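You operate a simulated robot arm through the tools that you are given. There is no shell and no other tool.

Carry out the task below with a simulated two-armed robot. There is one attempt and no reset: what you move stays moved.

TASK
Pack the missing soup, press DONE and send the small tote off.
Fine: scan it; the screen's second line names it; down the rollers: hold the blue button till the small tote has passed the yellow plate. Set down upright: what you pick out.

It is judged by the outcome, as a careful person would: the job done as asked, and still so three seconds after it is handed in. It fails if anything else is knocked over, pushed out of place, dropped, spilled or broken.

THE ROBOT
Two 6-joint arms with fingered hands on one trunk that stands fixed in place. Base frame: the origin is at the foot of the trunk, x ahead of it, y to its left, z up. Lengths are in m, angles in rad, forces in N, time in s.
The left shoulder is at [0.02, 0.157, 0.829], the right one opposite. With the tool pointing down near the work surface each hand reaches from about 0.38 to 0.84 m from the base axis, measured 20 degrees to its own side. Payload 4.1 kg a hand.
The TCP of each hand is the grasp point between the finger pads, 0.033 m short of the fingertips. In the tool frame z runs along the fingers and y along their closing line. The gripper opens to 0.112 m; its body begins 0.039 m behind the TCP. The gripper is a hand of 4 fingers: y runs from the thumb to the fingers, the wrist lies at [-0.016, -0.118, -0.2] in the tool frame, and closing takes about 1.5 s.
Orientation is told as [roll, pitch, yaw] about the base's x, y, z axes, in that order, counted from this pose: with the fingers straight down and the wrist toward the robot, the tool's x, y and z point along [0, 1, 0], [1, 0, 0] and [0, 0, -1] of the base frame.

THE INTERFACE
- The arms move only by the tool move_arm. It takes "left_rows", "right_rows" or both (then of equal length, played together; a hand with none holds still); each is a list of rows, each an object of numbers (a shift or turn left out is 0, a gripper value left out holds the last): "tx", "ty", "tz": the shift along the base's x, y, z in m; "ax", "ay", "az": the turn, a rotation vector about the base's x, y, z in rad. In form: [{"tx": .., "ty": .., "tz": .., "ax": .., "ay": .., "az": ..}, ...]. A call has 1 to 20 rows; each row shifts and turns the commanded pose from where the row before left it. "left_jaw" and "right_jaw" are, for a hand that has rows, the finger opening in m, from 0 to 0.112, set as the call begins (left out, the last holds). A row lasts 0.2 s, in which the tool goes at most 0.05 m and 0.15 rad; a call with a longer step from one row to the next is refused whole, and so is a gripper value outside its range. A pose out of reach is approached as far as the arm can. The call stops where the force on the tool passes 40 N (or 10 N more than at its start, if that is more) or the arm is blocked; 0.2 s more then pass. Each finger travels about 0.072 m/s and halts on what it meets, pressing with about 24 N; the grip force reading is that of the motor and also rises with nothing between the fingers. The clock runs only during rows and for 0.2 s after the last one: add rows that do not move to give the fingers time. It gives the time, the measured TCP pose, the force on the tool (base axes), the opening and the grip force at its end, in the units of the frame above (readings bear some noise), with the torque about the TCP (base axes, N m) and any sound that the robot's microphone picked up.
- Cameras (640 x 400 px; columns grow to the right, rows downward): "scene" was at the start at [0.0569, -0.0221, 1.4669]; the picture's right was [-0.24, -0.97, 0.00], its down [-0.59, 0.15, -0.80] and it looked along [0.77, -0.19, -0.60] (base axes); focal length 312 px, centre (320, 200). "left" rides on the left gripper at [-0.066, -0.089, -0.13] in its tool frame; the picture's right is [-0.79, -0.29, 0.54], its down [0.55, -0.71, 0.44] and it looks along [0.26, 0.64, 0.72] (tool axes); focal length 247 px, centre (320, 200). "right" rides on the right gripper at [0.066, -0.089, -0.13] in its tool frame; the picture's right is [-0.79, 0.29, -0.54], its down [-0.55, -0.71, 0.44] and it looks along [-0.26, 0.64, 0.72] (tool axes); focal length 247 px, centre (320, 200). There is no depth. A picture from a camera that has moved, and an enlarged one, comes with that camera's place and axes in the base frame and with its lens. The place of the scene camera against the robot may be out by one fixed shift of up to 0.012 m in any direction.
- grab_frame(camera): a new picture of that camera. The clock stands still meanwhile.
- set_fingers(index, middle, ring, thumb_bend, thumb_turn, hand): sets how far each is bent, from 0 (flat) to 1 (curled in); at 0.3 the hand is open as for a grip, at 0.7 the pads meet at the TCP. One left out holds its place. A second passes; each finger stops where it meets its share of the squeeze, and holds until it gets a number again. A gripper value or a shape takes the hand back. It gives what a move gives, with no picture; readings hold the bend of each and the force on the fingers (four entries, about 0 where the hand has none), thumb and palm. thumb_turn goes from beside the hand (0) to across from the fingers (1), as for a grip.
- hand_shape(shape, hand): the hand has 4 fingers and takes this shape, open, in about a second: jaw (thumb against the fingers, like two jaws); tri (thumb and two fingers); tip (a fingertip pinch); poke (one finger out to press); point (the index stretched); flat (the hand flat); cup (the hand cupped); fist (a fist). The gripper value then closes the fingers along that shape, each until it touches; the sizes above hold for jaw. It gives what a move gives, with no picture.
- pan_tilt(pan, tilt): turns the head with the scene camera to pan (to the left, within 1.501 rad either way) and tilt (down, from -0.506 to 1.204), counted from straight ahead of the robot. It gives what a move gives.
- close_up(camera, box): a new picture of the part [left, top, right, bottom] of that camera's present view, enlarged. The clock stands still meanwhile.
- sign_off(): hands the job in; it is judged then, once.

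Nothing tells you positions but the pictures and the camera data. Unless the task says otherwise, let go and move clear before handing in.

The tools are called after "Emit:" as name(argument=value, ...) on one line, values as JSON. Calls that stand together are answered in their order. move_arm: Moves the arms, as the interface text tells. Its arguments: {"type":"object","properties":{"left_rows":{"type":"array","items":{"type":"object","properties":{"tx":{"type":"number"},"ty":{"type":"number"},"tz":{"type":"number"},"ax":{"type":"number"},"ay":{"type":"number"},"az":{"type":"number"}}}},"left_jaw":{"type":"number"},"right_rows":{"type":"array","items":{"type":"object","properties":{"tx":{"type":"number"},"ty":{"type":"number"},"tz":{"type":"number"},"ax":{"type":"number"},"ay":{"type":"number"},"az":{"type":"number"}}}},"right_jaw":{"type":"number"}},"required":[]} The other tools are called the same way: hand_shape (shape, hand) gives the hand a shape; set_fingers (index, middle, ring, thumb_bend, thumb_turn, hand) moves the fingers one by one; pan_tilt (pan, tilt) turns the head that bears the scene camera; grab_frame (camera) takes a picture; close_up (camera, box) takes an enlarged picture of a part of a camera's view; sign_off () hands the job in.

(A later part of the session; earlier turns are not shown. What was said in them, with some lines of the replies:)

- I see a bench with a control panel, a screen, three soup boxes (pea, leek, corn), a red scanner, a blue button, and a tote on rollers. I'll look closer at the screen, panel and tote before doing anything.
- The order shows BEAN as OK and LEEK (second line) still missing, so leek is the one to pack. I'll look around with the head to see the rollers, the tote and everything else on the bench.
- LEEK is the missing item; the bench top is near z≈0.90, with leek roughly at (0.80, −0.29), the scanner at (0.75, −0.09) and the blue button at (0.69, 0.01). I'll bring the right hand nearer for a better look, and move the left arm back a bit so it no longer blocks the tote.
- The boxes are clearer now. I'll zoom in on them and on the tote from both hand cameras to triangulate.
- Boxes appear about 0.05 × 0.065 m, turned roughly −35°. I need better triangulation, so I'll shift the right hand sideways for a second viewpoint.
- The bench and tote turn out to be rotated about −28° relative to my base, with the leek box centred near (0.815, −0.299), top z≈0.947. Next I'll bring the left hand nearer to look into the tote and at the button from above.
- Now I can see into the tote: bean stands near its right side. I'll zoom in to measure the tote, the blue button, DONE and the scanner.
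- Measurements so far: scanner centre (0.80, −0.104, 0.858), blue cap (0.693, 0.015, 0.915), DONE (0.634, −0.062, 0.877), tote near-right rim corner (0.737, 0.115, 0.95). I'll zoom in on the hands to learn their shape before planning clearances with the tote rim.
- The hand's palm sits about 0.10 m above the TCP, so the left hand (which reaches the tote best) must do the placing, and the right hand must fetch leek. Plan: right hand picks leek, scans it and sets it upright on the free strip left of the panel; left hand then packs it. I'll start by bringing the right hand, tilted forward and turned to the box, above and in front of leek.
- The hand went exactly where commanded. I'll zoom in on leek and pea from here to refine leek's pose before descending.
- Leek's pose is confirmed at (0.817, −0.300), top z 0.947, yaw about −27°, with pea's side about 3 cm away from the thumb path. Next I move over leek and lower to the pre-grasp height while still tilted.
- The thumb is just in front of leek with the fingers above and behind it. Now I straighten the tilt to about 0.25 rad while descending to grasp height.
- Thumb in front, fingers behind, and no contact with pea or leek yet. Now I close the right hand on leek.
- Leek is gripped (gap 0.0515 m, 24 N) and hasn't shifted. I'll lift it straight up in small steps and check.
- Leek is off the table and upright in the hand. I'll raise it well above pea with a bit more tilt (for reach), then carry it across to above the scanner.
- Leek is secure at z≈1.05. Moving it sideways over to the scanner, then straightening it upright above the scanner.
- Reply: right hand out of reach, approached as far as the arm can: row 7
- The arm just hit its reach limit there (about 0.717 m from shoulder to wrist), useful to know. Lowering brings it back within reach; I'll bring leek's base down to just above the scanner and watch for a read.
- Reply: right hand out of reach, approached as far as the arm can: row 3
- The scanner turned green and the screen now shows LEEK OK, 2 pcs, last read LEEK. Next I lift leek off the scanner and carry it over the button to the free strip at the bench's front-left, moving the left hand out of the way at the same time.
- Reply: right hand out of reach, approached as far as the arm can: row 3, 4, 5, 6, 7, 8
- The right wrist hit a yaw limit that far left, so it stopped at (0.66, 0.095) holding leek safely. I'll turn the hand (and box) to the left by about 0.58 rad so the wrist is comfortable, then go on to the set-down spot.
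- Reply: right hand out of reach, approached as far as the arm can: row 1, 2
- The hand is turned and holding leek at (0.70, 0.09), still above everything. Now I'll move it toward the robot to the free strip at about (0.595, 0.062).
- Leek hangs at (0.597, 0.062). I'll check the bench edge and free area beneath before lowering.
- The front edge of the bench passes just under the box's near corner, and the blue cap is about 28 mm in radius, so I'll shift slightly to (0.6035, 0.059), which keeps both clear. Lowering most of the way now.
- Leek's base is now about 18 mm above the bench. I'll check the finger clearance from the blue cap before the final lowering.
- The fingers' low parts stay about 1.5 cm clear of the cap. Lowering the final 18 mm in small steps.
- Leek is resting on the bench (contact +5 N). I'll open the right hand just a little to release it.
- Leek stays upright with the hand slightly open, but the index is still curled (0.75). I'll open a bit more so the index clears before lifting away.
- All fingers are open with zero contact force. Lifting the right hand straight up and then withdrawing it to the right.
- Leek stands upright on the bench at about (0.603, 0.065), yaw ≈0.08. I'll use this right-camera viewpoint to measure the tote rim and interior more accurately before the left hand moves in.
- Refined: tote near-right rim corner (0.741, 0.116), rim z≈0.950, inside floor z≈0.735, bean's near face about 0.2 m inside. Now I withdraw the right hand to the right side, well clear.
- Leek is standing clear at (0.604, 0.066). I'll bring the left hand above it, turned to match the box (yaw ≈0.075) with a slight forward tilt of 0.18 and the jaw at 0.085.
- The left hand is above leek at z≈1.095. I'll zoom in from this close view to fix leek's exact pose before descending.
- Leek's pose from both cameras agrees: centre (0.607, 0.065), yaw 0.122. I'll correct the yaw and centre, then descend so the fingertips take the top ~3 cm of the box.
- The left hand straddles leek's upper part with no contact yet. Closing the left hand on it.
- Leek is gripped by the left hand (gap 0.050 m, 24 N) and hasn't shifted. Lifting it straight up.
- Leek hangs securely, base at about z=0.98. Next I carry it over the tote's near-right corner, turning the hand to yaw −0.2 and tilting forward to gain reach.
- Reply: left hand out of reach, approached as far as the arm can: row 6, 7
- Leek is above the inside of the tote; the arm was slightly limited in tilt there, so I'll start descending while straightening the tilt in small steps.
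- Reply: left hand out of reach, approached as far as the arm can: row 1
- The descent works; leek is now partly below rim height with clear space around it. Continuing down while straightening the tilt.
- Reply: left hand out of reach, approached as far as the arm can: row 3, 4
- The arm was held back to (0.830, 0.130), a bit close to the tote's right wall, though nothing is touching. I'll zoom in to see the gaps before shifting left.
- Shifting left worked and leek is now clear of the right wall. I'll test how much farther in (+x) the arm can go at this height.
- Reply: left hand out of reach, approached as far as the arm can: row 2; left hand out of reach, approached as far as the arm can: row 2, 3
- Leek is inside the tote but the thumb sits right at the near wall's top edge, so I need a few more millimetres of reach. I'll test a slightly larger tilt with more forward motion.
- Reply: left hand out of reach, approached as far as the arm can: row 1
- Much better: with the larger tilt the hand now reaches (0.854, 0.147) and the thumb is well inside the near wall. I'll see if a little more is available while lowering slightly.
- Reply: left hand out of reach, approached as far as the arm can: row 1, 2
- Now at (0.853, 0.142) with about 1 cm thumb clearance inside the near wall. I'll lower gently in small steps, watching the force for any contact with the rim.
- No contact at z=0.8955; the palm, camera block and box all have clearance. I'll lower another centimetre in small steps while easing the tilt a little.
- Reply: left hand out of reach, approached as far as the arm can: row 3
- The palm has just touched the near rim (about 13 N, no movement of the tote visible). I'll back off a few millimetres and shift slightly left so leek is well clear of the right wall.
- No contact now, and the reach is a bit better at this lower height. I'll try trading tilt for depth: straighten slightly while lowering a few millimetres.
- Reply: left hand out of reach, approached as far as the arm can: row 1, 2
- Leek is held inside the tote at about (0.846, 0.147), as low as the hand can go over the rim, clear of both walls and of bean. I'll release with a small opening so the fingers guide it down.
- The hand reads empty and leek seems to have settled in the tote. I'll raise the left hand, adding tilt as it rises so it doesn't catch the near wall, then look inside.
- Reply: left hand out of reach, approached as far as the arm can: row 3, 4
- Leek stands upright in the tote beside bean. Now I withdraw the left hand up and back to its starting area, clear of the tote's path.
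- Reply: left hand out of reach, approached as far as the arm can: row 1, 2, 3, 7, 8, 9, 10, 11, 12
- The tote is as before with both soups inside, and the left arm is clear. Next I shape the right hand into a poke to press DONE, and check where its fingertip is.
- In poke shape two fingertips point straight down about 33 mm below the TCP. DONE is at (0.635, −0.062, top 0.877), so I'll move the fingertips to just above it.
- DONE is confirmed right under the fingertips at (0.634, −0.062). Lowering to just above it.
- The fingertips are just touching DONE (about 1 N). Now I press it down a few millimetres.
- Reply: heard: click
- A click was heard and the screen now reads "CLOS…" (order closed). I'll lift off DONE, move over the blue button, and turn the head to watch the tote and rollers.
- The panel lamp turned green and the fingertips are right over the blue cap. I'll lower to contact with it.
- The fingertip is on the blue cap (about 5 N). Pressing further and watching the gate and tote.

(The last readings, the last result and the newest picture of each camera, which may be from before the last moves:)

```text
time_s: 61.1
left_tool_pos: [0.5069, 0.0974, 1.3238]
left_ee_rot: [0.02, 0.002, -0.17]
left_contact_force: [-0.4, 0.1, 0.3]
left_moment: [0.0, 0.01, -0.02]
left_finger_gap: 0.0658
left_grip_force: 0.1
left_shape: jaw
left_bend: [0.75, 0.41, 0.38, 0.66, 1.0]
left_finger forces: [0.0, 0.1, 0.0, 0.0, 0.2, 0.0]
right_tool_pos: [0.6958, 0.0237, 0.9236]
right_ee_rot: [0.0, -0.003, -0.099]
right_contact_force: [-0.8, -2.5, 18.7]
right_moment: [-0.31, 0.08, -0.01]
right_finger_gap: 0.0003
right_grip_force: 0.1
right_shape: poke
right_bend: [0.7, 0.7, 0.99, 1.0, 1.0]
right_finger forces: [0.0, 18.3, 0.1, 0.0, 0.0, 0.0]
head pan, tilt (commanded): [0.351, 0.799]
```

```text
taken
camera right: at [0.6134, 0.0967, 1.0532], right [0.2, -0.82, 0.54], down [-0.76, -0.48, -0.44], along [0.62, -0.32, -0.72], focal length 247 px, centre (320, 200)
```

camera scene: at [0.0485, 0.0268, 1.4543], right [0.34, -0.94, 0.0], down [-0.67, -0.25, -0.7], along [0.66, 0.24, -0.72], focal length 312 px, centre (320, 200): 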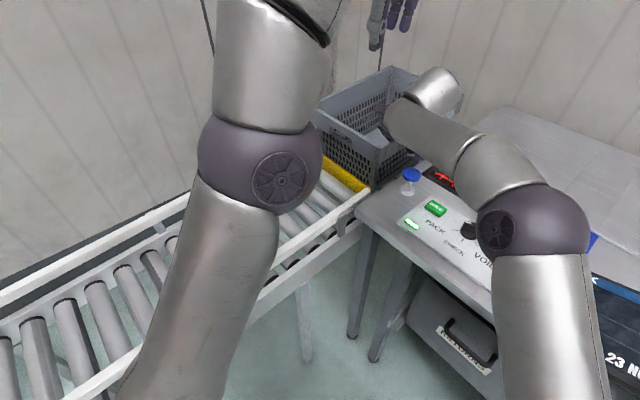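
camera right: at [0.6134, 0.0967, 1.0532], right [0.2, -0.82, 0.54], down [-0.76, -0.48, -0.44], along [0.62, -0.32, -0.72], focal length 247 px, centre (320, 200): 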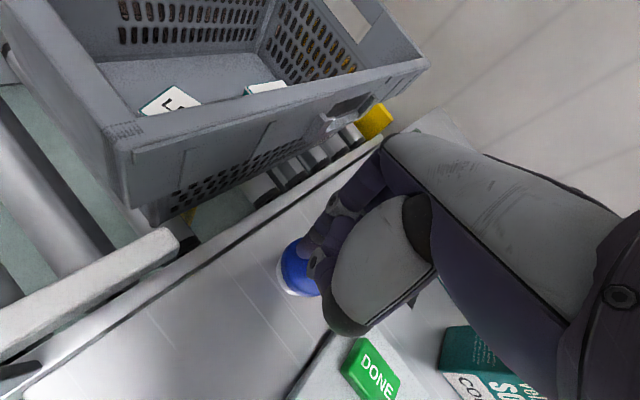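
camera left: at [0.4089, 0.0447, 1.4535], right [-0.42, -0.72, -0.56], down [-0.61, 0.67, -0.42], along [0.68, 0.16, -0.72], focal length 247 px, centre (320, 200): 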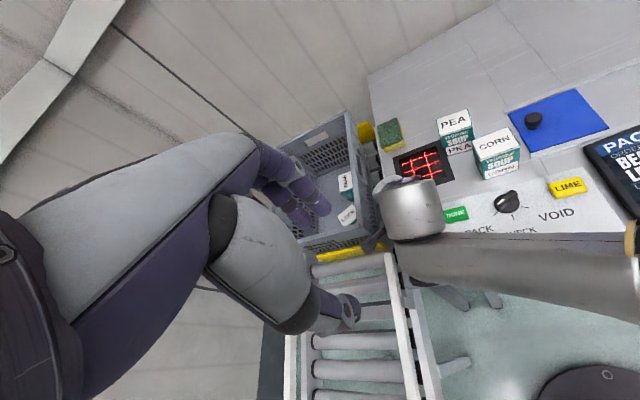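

The button bottomed out, the gate dropped and the tote is rolling. I keep holding and watch.

Emit:
move_arm(right_rows=[{}, {}])

Emit:
grab_frame(camera="scene")

Emit:
grab_frame(camera="left")

Emit:
grab_frame(camera="right")

```text
time_s: 61.7
left_tool_pos: [0.5072, 0.0977, 1.3245]
left_ee_rot: [0.023, 0.001, -0.172]
left_contact_force: [0.6, -0.2, -0.2]
left_moment: [-0.03, -0.01, 0.02]
left_finger_gap: 0.0656
left_grip_force: 0.0
left_shape: jaw
left_bend: [0.75, 0.41, 0.38, 0.66, 1.0]
left_finger forces: [0.0, 0.0, 0.1, 0.1, 0.1, 0.0]
right_tool_pos: [0.6951, 0.0233, 0.9231]
right_ee_rot: [-0.001, -0.004, -0.099]
right_contact_force: [1.4, -5.1, 26.2]
right_moment: [-0.45, 0.07, 0.01]
right_finger_gap: 0.0
right_grip_force: 0.1
right_shape: poke
right_bend: [0.7, 0.7, 0.99, 1.0, 1.0]
right_finger forces: [0.0, 25.1, 0.0, 0.1, 0.1, 0.1]
head pan, tilt (commanded): [0.351, 0.799]
```

```text
taken
camera scene: at [0.0477, 0.0266, 1.4543], right [0.34, -0.94, 0.0], down [-0.67, -0.25, -0.7], along [0.66, 0.24, -0.72], focal length 312 px, centre (320, 200)
```

scene: 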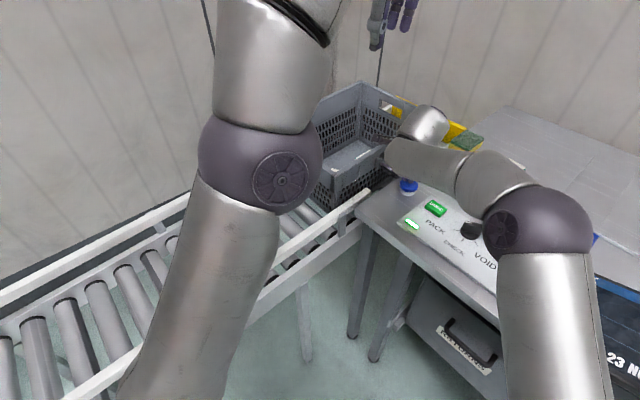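

```text
taken
camera left: at [0.4083, 0.0443, 1.4537], right [-0.42, -0.72, -0.56], down [-0.61, 0.67, -0.42], along [0.68, 0.16, -0.72], focal length 247 px, centre (320, 200)
```

left: 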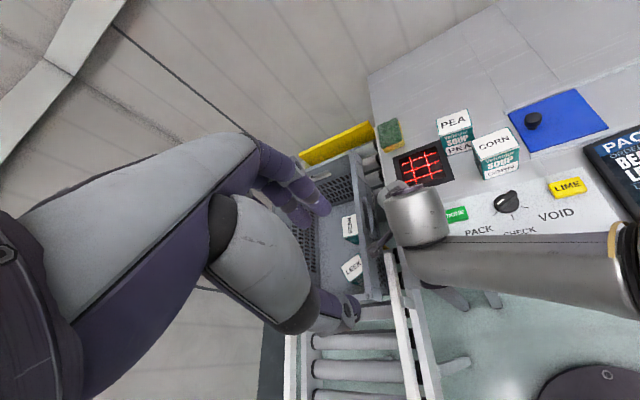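

```text
taken
camera right: at [0.6134, 0.0966, 1.0531], right [0.2, -0.82, 0.54], down [-0.76, -0.48, -0.44], along [0.62, -0.32, -0.72], focal length 247 px, centre (320, 200)
```

right: 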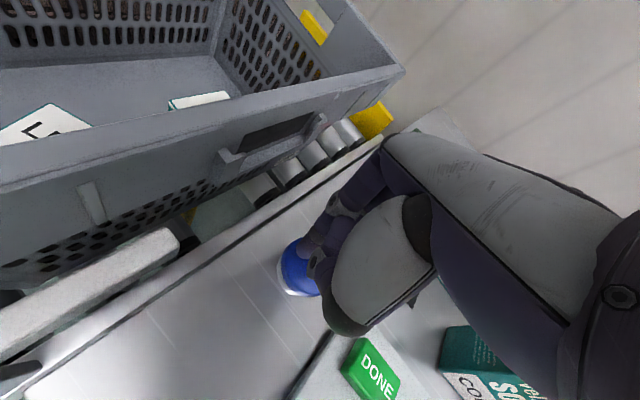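

Emit:
move_arm(right_rows=[{}, {}, {}])

Emit:
grab_frame(camera="left")

Emit:
grab_frame(camera="scene")

Emit:
grab_frame(camera="right")

```text
time_s: 62.5
left_tool_pos: [0.507, 0.0968, 1.3237]
left_ee_rot: [0.021, 0.002, -0.171]
left_contact_force: [0.0, 0.2, -0.5]
left_moment: [0.01, 0.01, -0.01]
left_finger_gap: 0.0658
left_grip_force: 0.1
left_shape: jaw
left_bend: [0.75, 0.41, 0.38, 0.66, 1.0]
left_finger forces: [0.1, 0.0, 0.0, 0.0, 0.0, 0.0]
right_tool_pos: [0.6948, 0.0236, 0.923]
right_ee_rot: [-0.002, -0.003, -0.101]
right_contact_force: [2.4, -6.2, 25.1]
right_moment: [-0.46, -0.01, 0.05]
right_finger_gap: 0.0001
right_grip_force: 0.1
right_shape: poke
right_bend: [0.7, 0.7, 0.99, 1.0, 1.0]
right_finger forces: [0.0, 25.4, 0.0, 0.0, 0.0, 0.0]
head pan, tilt (commanded): [0.351, 0.799]
```

```text
taken
camera left: at [0.4083, 0.0443, 1.4537], right [-0.42, -0.72, -0.56], down [-0.61, 0.67, -0.42], along [0.68, 0.16, -0.72], focal length 247 px, centre (320, 200)
```

left: 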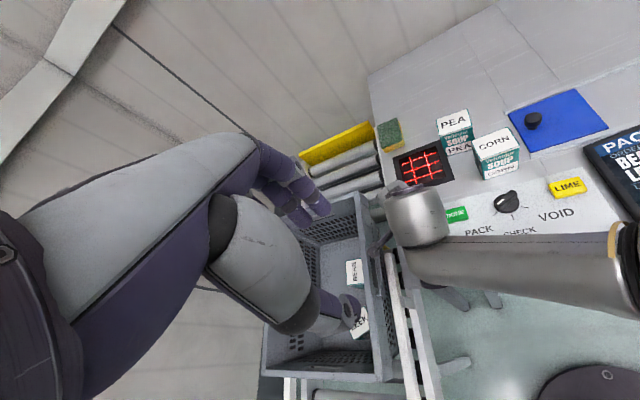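

```text
taken
camera scene: at [0.0478, 0.0266, 1.4543], right [0.34, -0.94, 0.0], down [-0.67, -0.25, -0.7], along [0.66, 0.24, -0.72], focal length 312 px, centre (320, 200)
```

scene: 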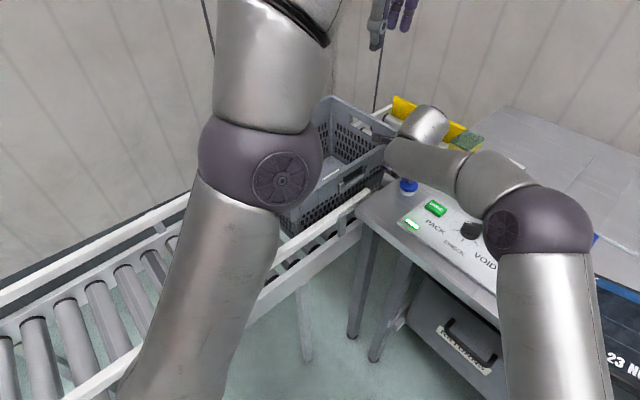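

```text
taken
camera right: at [0.6134, 0.0966, 1.0532], right [0.2, -0.82, 0.54], down [-0.76, -0.48, -0.44], along [0.62, -0.32, -0.72], focal length 247 px, centre (320, 200)
```

right: 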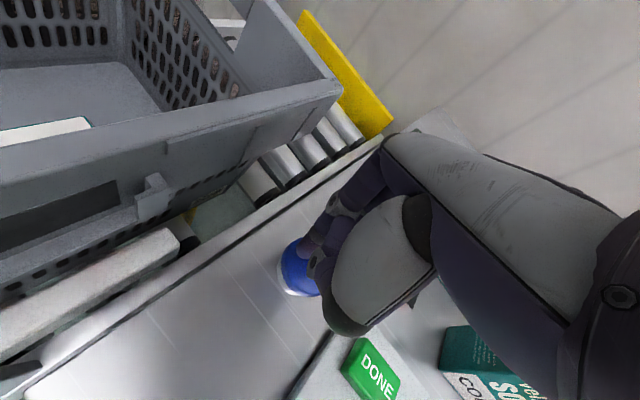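

Emit:
move_arm(right_rows=[{}, {}, {}, {}])

Emit:
grab_frame(camera="left")

Emit:
grab_frame(camera="right")

```text
time_s: 63.5
left_tool_pos: [0.508, 0.0975, 1.3252]
left_ee_rot: [0.02, 0.002, -0.17]
left_contact_force: [-0.1, 0.7, 0.5]
left_moment: [-0.01, 0.04, 0.0]
left_finger_gap: 0.0654
left_grip_force: 0.0
left_shape: jaw
left_bend: [0.75, 0.41, 0.38, 0.66, 1.0]
left_finger forces: [0.1, 0.0, 0.0, 0.1, 0.1, 0.0]
right_tool_pos: [0.6958, 0.0223, 0.9231]
right_ee_rot: [0.0, -0.004, -0.1]
right_contact_force: [2.5, -6.3, 24.8]
right_moment: [-0.49, 0.03, 0.02]
right_finger_gap: 0.0
right_grip_force: 0.0
right_shape: poke
right_bend: [0.7, 0.7, 0.99, 1.0, 1.0]
right_finger forces: [0.1, 25.2, 0.0, 0.0, 0.1, 0.0]
head pan, tilt (commanded): [0.351, 0.799]
```

```text
taken
camera left: at [0.4084, 0.0443, 1.4537], right [-0.42, -0.72, -0.56], down [-0.61, 0.67, -0.42], along [0.68, 0.16, -0.72], focal length 247 px, centre (320, 200)
```

left: 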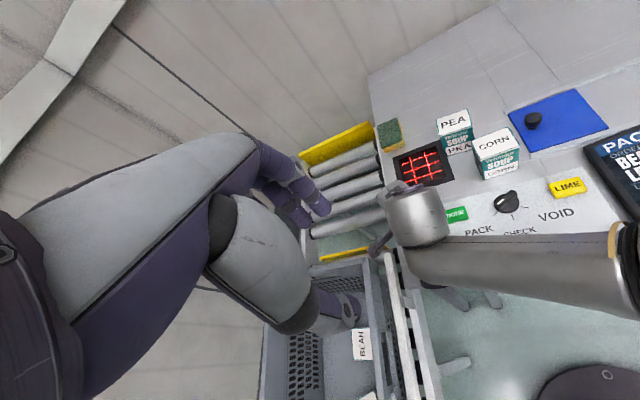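

```text
taken
camera right: at [0.6134, 0.0966, 1.0532], right [0.2, -0.82, 0.54], down [-0.76, -0.48, -0.44], along [0.62, -0.32, -0.72], focal length 247 px, centre (320, 200)
```

right: 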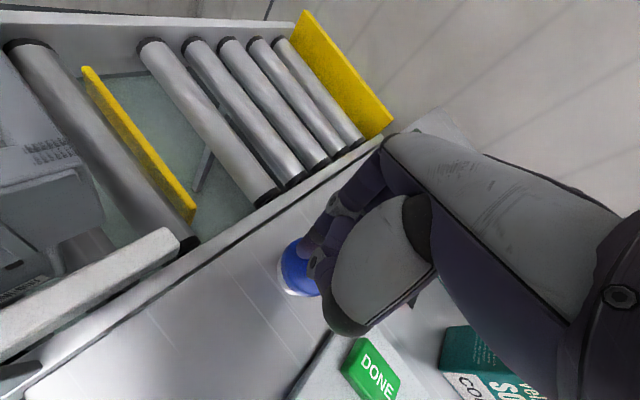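

The tote's rear end has passed the yellow plate. I'll hold a moment longer to be sure, then look again.

Emit:
move_arm(right_rows=[{}, {}])

Emit:
grab_frame(camera="right")

Emit:
grab_frame(camera="scene")

Emit:
grab_frame(camera="left")

```text
time_s: 64.1
left_tool_pos: [0.5063, 0.0971, 1.3236]
left_ee_rot: [0.023, 0.003, -0.171]
left_contact_force: [-0.2, -0.2, 0.0]
left_moment: [0.0, 0.01, 0.02]
left_finger_gap: 0.0656
left_grip_force: 0.1
left_shape: jaw
left_bend: [0.75, 0.41, 0.38, 0.66, 1.0]
left_finger forces: [0.2, 0.0, 0.0, 0.1, 0.0, 0.0]
right_tool_pos: [0.6965, 0.0231, 0.923]
right_ee_rot: [0.0, -0.003, -0.099]
right_contact_force: [2.1, -7.7, 25.1]
right_moment: [-0.51, -0.05, 0.05]
right_finger_gap: 0.0
right_grip_force: 0.0
right_shape: poke
right_bend: [0.7, 0.7, 0.99, 1.0, 1.0]
right_finger forces: [0.1, 25.2, 0.0, 0.0, 0.1, 0.0]
head pan, tilt (commanded): [0.351, 0.799]
```

```text
taken
camera right: at [0.6134, 0.0966, 1.0532], right [0.2, -0.82, 0.54], down [-0.76, -0.48, -0.44], along [0.62, -0.32, -0.72], focal length 247 px, centre (320, 200)
```

right: 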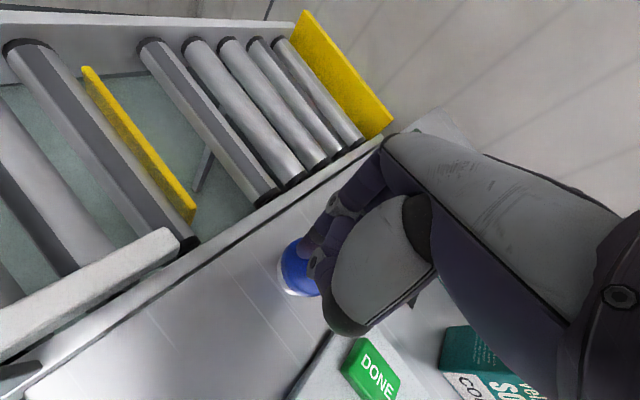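

```text
taken
camera scene: at [0.0478, 0.0266, 1.4543], right [0.34, -0.94, 0.0], down [-0.67, -0.25, -0.7], along [0.66, 0.24, -0.72], focal length 312 px, centre (320, 200)
```

scene: 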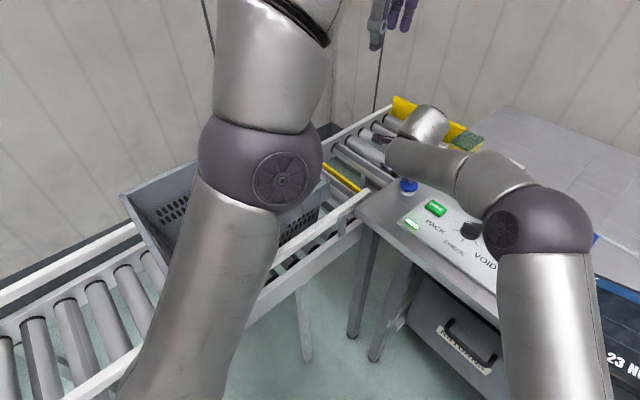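

```text
taken
camera left: at [0.4084, 0.0443, 1.4537], right [-0.42, -0.72, -0.56], down [-0.61, 0.67, -0.42], along [0.68, 0.16, -0.72], focal length 247 px, centre (320, 200)
```

left: 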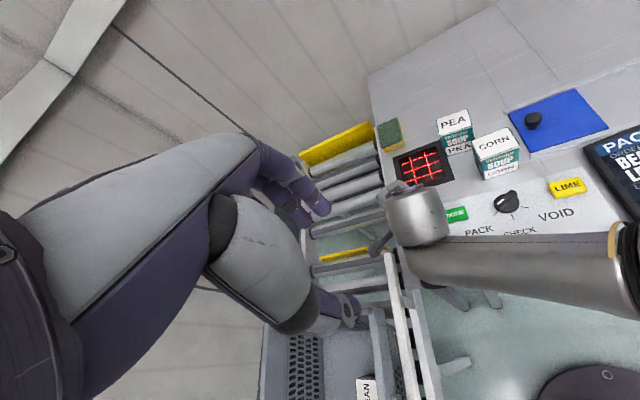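

The tote is fully past the plate and heading down the rollers. I release the blue button by lifting straight up.

Emit:
move_arm(right_rows=[{"tz": 0.015}, {"tz": 0.03}, {"tz": 0.035}, {"tz": 0.04}])

Emit:
grab_frame(camera="right")

Emit:
grab_frame(camera="scene")

Emit:
grab_frame(camera="left")

```text
time_s: 65.1
left_tool_pos: [0.5075, 0.0983, 1.3247]
left_ee_rot: [0.02, 0.0, -0.172]
left_contact_force: [-0.3, -0.6, 0.1]
left_moment: [0.01, 0.01, 0.02]
left_finger_gap: 0.0657
left_grip_force: 0.1
left_shape: jaw
left_bend: [0.75, 0.41, 0.38, 0.66, 1.0]
left_finger forces: [0.0, 0.1, 0.0, 0.0, 0.0, 0.0]
right_tool_pos: [0.696, 0.0233, 1.042]
right_ee_rot: [-0.003, 0.003, -0.097]
right_contact_force: [0.1, -0.6, 0.1]
right_moment: [0.01, 0.05, -0.02]
right_finger_gap: 0.0
right_grip_force: 0.0
right_shape: poke
right_bend: [0.7, 0.7, 0.99, 1.0, 1.0]
right_finger forces: [0.1, 0.0, 0.0, 0.0, 0.0, 0.0]
head pan, tilt (commanded): [0.351, 0.799]
```

```text
taken
camera right: at [0.6155, 0.0967, 1.1716], right [0.21, -0.82, 0.54], down [-0.76, -0.48, -0.43], along [0.61, -0.32, -0.72], focal length 247 px, centre (320, 200)
```

right: 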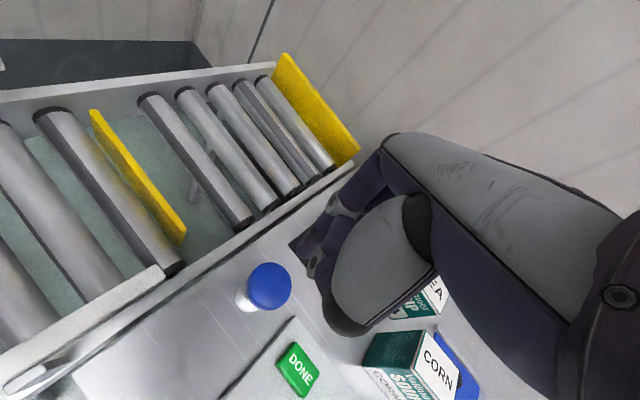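

```text
taken
camera scene: at [0.0486, 0.0267, 1.4543], right [0.34, -0.94, 0.0], down [-0.67, -0.25, -0.7], along [0.65, 0.24, -0.72], focal length 312 px, centre (320, 200)
```

scene: 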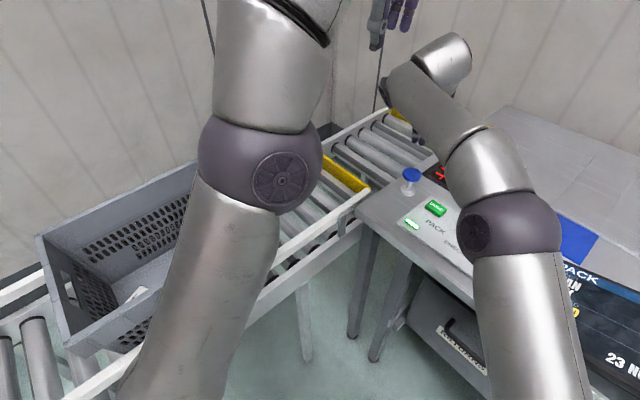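

```text
taken
camera left: at [0.4091, 0.0445, 1.4534], right [-0.42, -0.72, -0.56], down [-0.61, 0.67, -0.42], along [0.68, 0.16, -0.72], focal length 247 px, centre (320, 200)
```

left: 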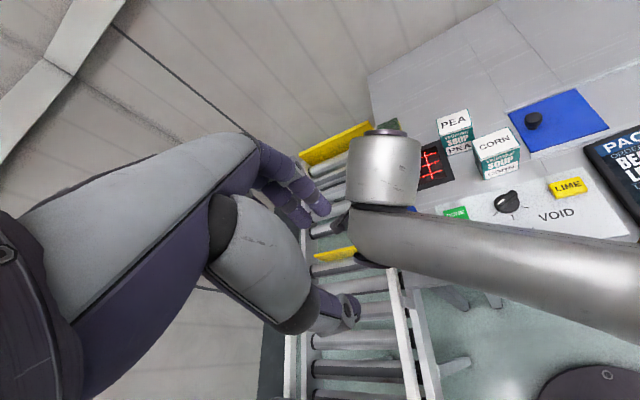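

The gate is back up and the tote is still rolling. I'll retreat the right hand, and turn the head to follow the tote and check it comes to rest with both soups upright.

Emit:
move_arm(right_rows=[{"tx": -0.02, "ty": -0.03, "tz": 0.02}, {"tx": -0.02, "ty": -0.04, "tz": 0.02}, {"tx": -0.02, "ty": -0.04, "tz": 0.015}, {"tx": -0.02, "ty": -0.04}, {"tx": -0.02, "ty": -0.04}, {"tx": -0.02, "ty": -0.04}])

Emit:
pan_tilt(pan=1.0, tilt=0.8)

Emit:
grab_frame(camera="scene")

```text
time_s: 66.5
left_tool_pos: [0.5087, 0.0985, 1.3242]
left_ee_rot: [0.02, 0.002, -0.168]
left_contact_force: [0.4, 0.3, -0.2]
left_moment: [-0.05, 0.04, -0.03]
left_finger_gap: 0.0658
left_grip_force: 0.1
left_shape: jaw
left_bend: [0.75, 0.41, 0.38, 0.66, 1.0]
left_finger forces: [0.1, 0.0, 0.0, 0.0, 0.1, 0.0]
right_tool_pos: [0.5745, -0.2063, 1.0986]
right_ee_rot: [-0.001, 0.001, -0.101]
right_contact_force: [0.2, 0.3, 0.8]
right_moment: [-0.02, 0.06, -0.04]
right_finger_gap: 0.0
right_grip_force: 0.1
right_shape: poke
right_bend: [0.7, 0.7, 0.99, 1.0, 1.0]
right_finger forces: [0.1, 0.0, 0.1, 0.1, 0.1, 0.0]
head pan, tilt (commanded): [0.351, 0.799]
```

```text
time_s: 67.5
left_tool_pos: [0.5074, 0.0973, 1.3237]
left_ee_rot: [0.021, 0.002, -0.17]
left_contact_force: [-0.4, -0.2, 0.7]
left_moment: [-0.02, -0.01, -0.02]
left_finger_gap: 0.0658
left_grip_force: 0.0
left_shape: jaw
left_bend: [0.75, 0.41, 0.38, 0.66, 1.0]
left_finger forces: [0.1, 0.0, 0.0, 0.1, 0.1, 0.0]
right_tool_pos: [0.5731, -0.2056, 1.0973]
right_ee_rot: [-0.002, 0.001, -0.1]
right_contact_force: [0.5, -0.6, -0.1]
right_moment: [-0.01, 0.03, 0.02]
right_finger_gap: 0.0002
right_grip_force: 0.0
right_shape: poke
right_bend: [0.7, 0.7, 0.99, 1.0, 1.0]
right_finger forces: [0.0, 0.0, 0.0, 0.0, 0.0, 0.0]
head pan, tilt (commanded): [1.0, 0.799]
```

```text
taken
camera scene: at [0.0163, 0.0669, 1.4543], right [0.84, -0.54, 0.0], down [-0.39, -0.6, -0.7], along [0.38, 0.59, -0.72], focal length 312 px, centre (320, 200)
```

scene: 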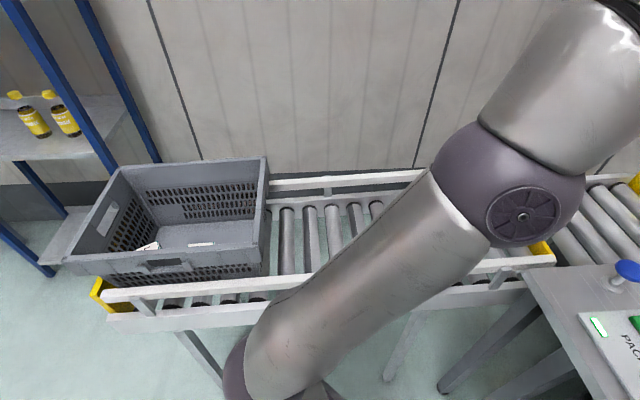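

The tote has rolled to the end stop of the conveyor. I'll zoom in to check both soups are upright.

Emit:
close_up(camera="scene", box=[60, 140, 290, 330])

Emit:
pan_tilt(pan=1.3, tilt=0.95)

Emit:
grab_frame(camera="scene")

```text
2.11 times, centred on (175, 235) of scene
camera zoom: at [0.0163, 0.0669, 1.4543], right [0.84, -0.54, 0.0], down [-0.39, -0.6, -0.7], along [0.38, 0.59, -0.72], focal length 657 px, centre (625, 126)
```

zoom: 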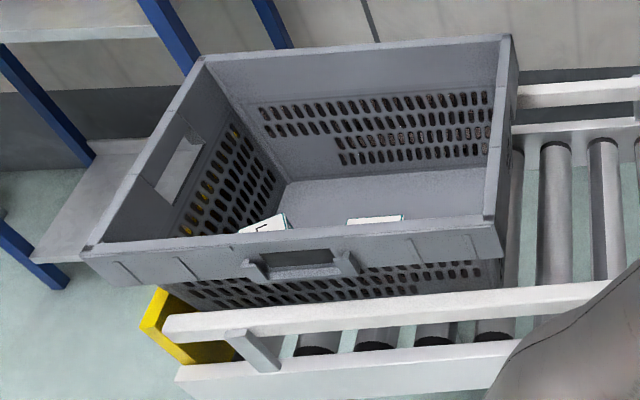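

```text
time_s: 68.3
left_tool_pos: [0.5074, 0.0978, 1.3244]
left_ee_rot: [0.02, 0.003, -0.17]
left_contact_force: [0.2, -0.3, -1.0]
left_moment: [-0.03, 0.0, 0.01]
left_finger_gap: 0.0657
left_grip_force: 0.0
left_shape: jaw
left_bend: [0.75, 0.41, 0.38, 0.66, 1.0]
left_finger forces: [0.0, 0.1, 0.1, 0.0, 0.0, 0.1]
right_tool_pos: [0.5733, -0.2068, 1.0977]
right_ee_rot: [-0.001, 0.0, -0.098]
right_contact_force: [0.6, -0.5, -0.7]
right_moment: [0.01, 0.03, -0.01]
right_finger_gap: 0.0001
right_grip_force: 0.1
right_shape: poke
right_bend: [0.7, 0.7, 0.99, 1.0, 1.0]
right_finger forces: [0.0, 0.1, 0.0, 0.1, 0.0, 0.0]
head pan, tilt (commanded): [1.3, 0.949]
```

```text
taken
camera scene: at [-0.0078, 0.0692, 1.4428], right [0.96, -0.27, 0.0], down [-0.22, -0.78, -0.58], along [0.16, 0.56, -0.81], focal length 312 px, centre (320, 200)
```

scene: 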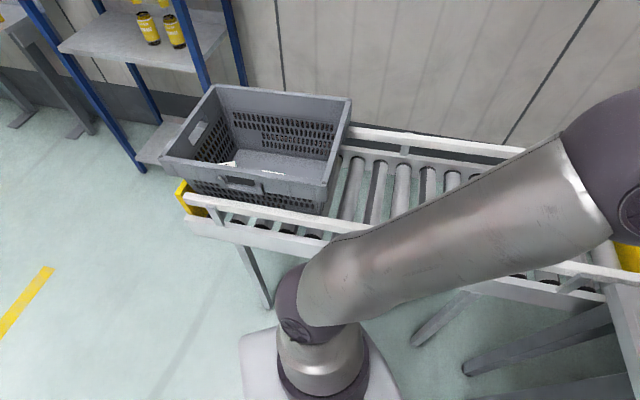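

Emit:
close_up(camera="scene", box=[160, 80, 360, 220])

Emit:
pan_tilt(pan=-0.2, tilt=0.7)

Emit:
grab_frame(camera="scene")

Emit:
grab_frame(camera="left")

```text
2.86 times, centred on (260, 150) of scene
camera zoom: at [-0.0078, 0.0692, 1.4428], right [0.96, -0.27, 0.0], down [-0.22, -0.78, -0.58], along [0.16, 0.56, -0.81], focal length 891 px, centre (491, 343)
```

zoom: 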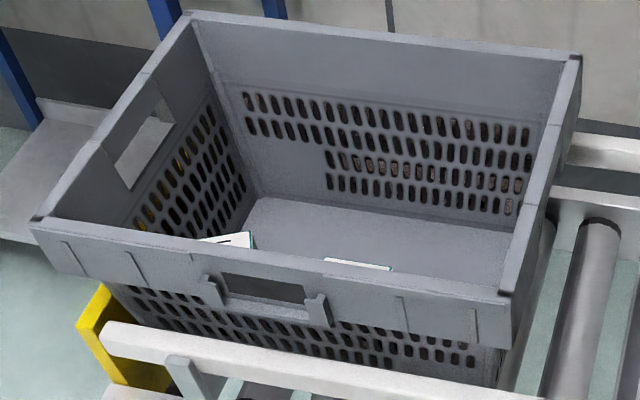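

```text
time_s: 69.9
left_tool_pos: [0.5066, 0.0977, 1.3249]
left_ee_rot: [0.022, 0.001, -0.173]
left_contact_force: [0.2, 0.4, -1.0]
left_moment: [0.03, -0.01, -0.01]
left_finger_gap: 0.0656
left_grip_force: 0.1
left_shape: jaw
left_bend: [0.75, 0.41, 0.38, 0.66, 1.0]
left_finger forces: [0.0, 0.0, 0.1, 0.1, 0.0, 0.0]
right_tool_pos: [0.5738, -0.2043, 1.0967]
right_ee_rot: [-0.002, -0.001, -0.1]
right_contact_force: [-0.5, -0.9, -0.6]
right_moment: [0.01, 0.02, 0.01]
right_finger_gap: 0.0003
right_grip_force: 0.2
right_shape: poke
right_bend: [0.7, 0.7, 0.99, 1.0, 1.0]
right_finger forces: [0.1, 0.0, 0.1, 0.0, 0.0, 0.0]
head pan, tilt (commanded): [-0.201, 0.7]
```

```text
taken
camera scene: at [0.0559, -0.0178, 1.4625], right [-0.2, -0.98, 0.0], down [-0.63, 0.13, -0.76], along [0.75, -0.15, -0.64], focal length 312 px, centre (320, 200)
```

scene: 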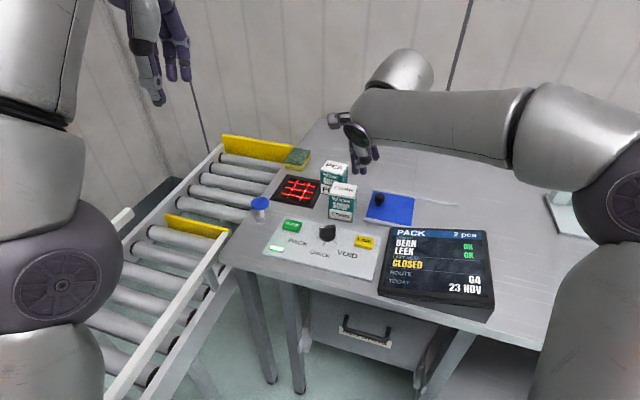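

```text
taken
camera left: at [0.409, 0.0446, 1.4534], right [-0.42, -0.72, -0.56], down [-0.61, 0.67, -0.42], along [0.68, 0.16, -0.72], focal length 247 px, centre (320, 200)
```

left: 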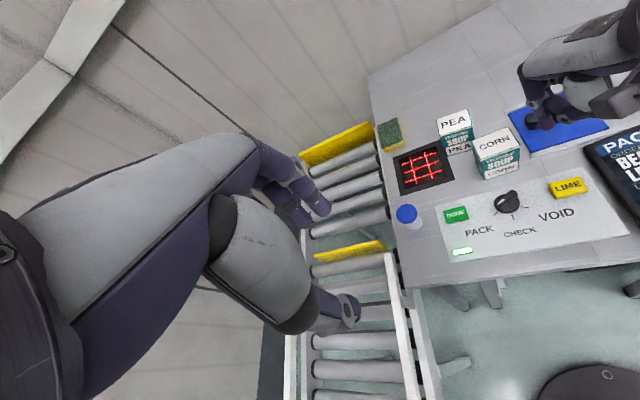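

The screen reads CLOSED with 2 pcs, and the tote is at the end stop with both white soup tops showing level. Pea, corn and everything else on the bench is in place and both hands are clear, so I hand the job in.

Emit:
sign_off()

```text
The job is handed in.
```

The leek soup is scanned and packed, DONE is pressed, and the small tote has been sent off. I have handed the job in and don't know the verdict yet.

- **Scan:** the screen showed leek as the missing item. After scanning it listed bean and leek as OK, 2 pcs.
- **Packing:** the hand could not reach the tote floor over the rim. I let leek go an estimated 5 cm above the floor, and it landed upright beside bean. While lowering it, my palm touched the near rim of the tote briefly; I saw no movement of the tote.
- **Set-down on the way:** the right arm could not reach the tote, so I stood leek upright on a free strip of the bench and picked it up again with the left hand.
- **Sending off:** DONE clicked and the screen reads CLOSED. I held the blue button until the tote was past the yellow plate, and it rolled to the end stop.
- **End state:** I could see only the tops of the two soups over the tote wall; they looked level, so I take both to be upright. Pea, corn and the rest of the bench look undisturbed, and both hands are clear.
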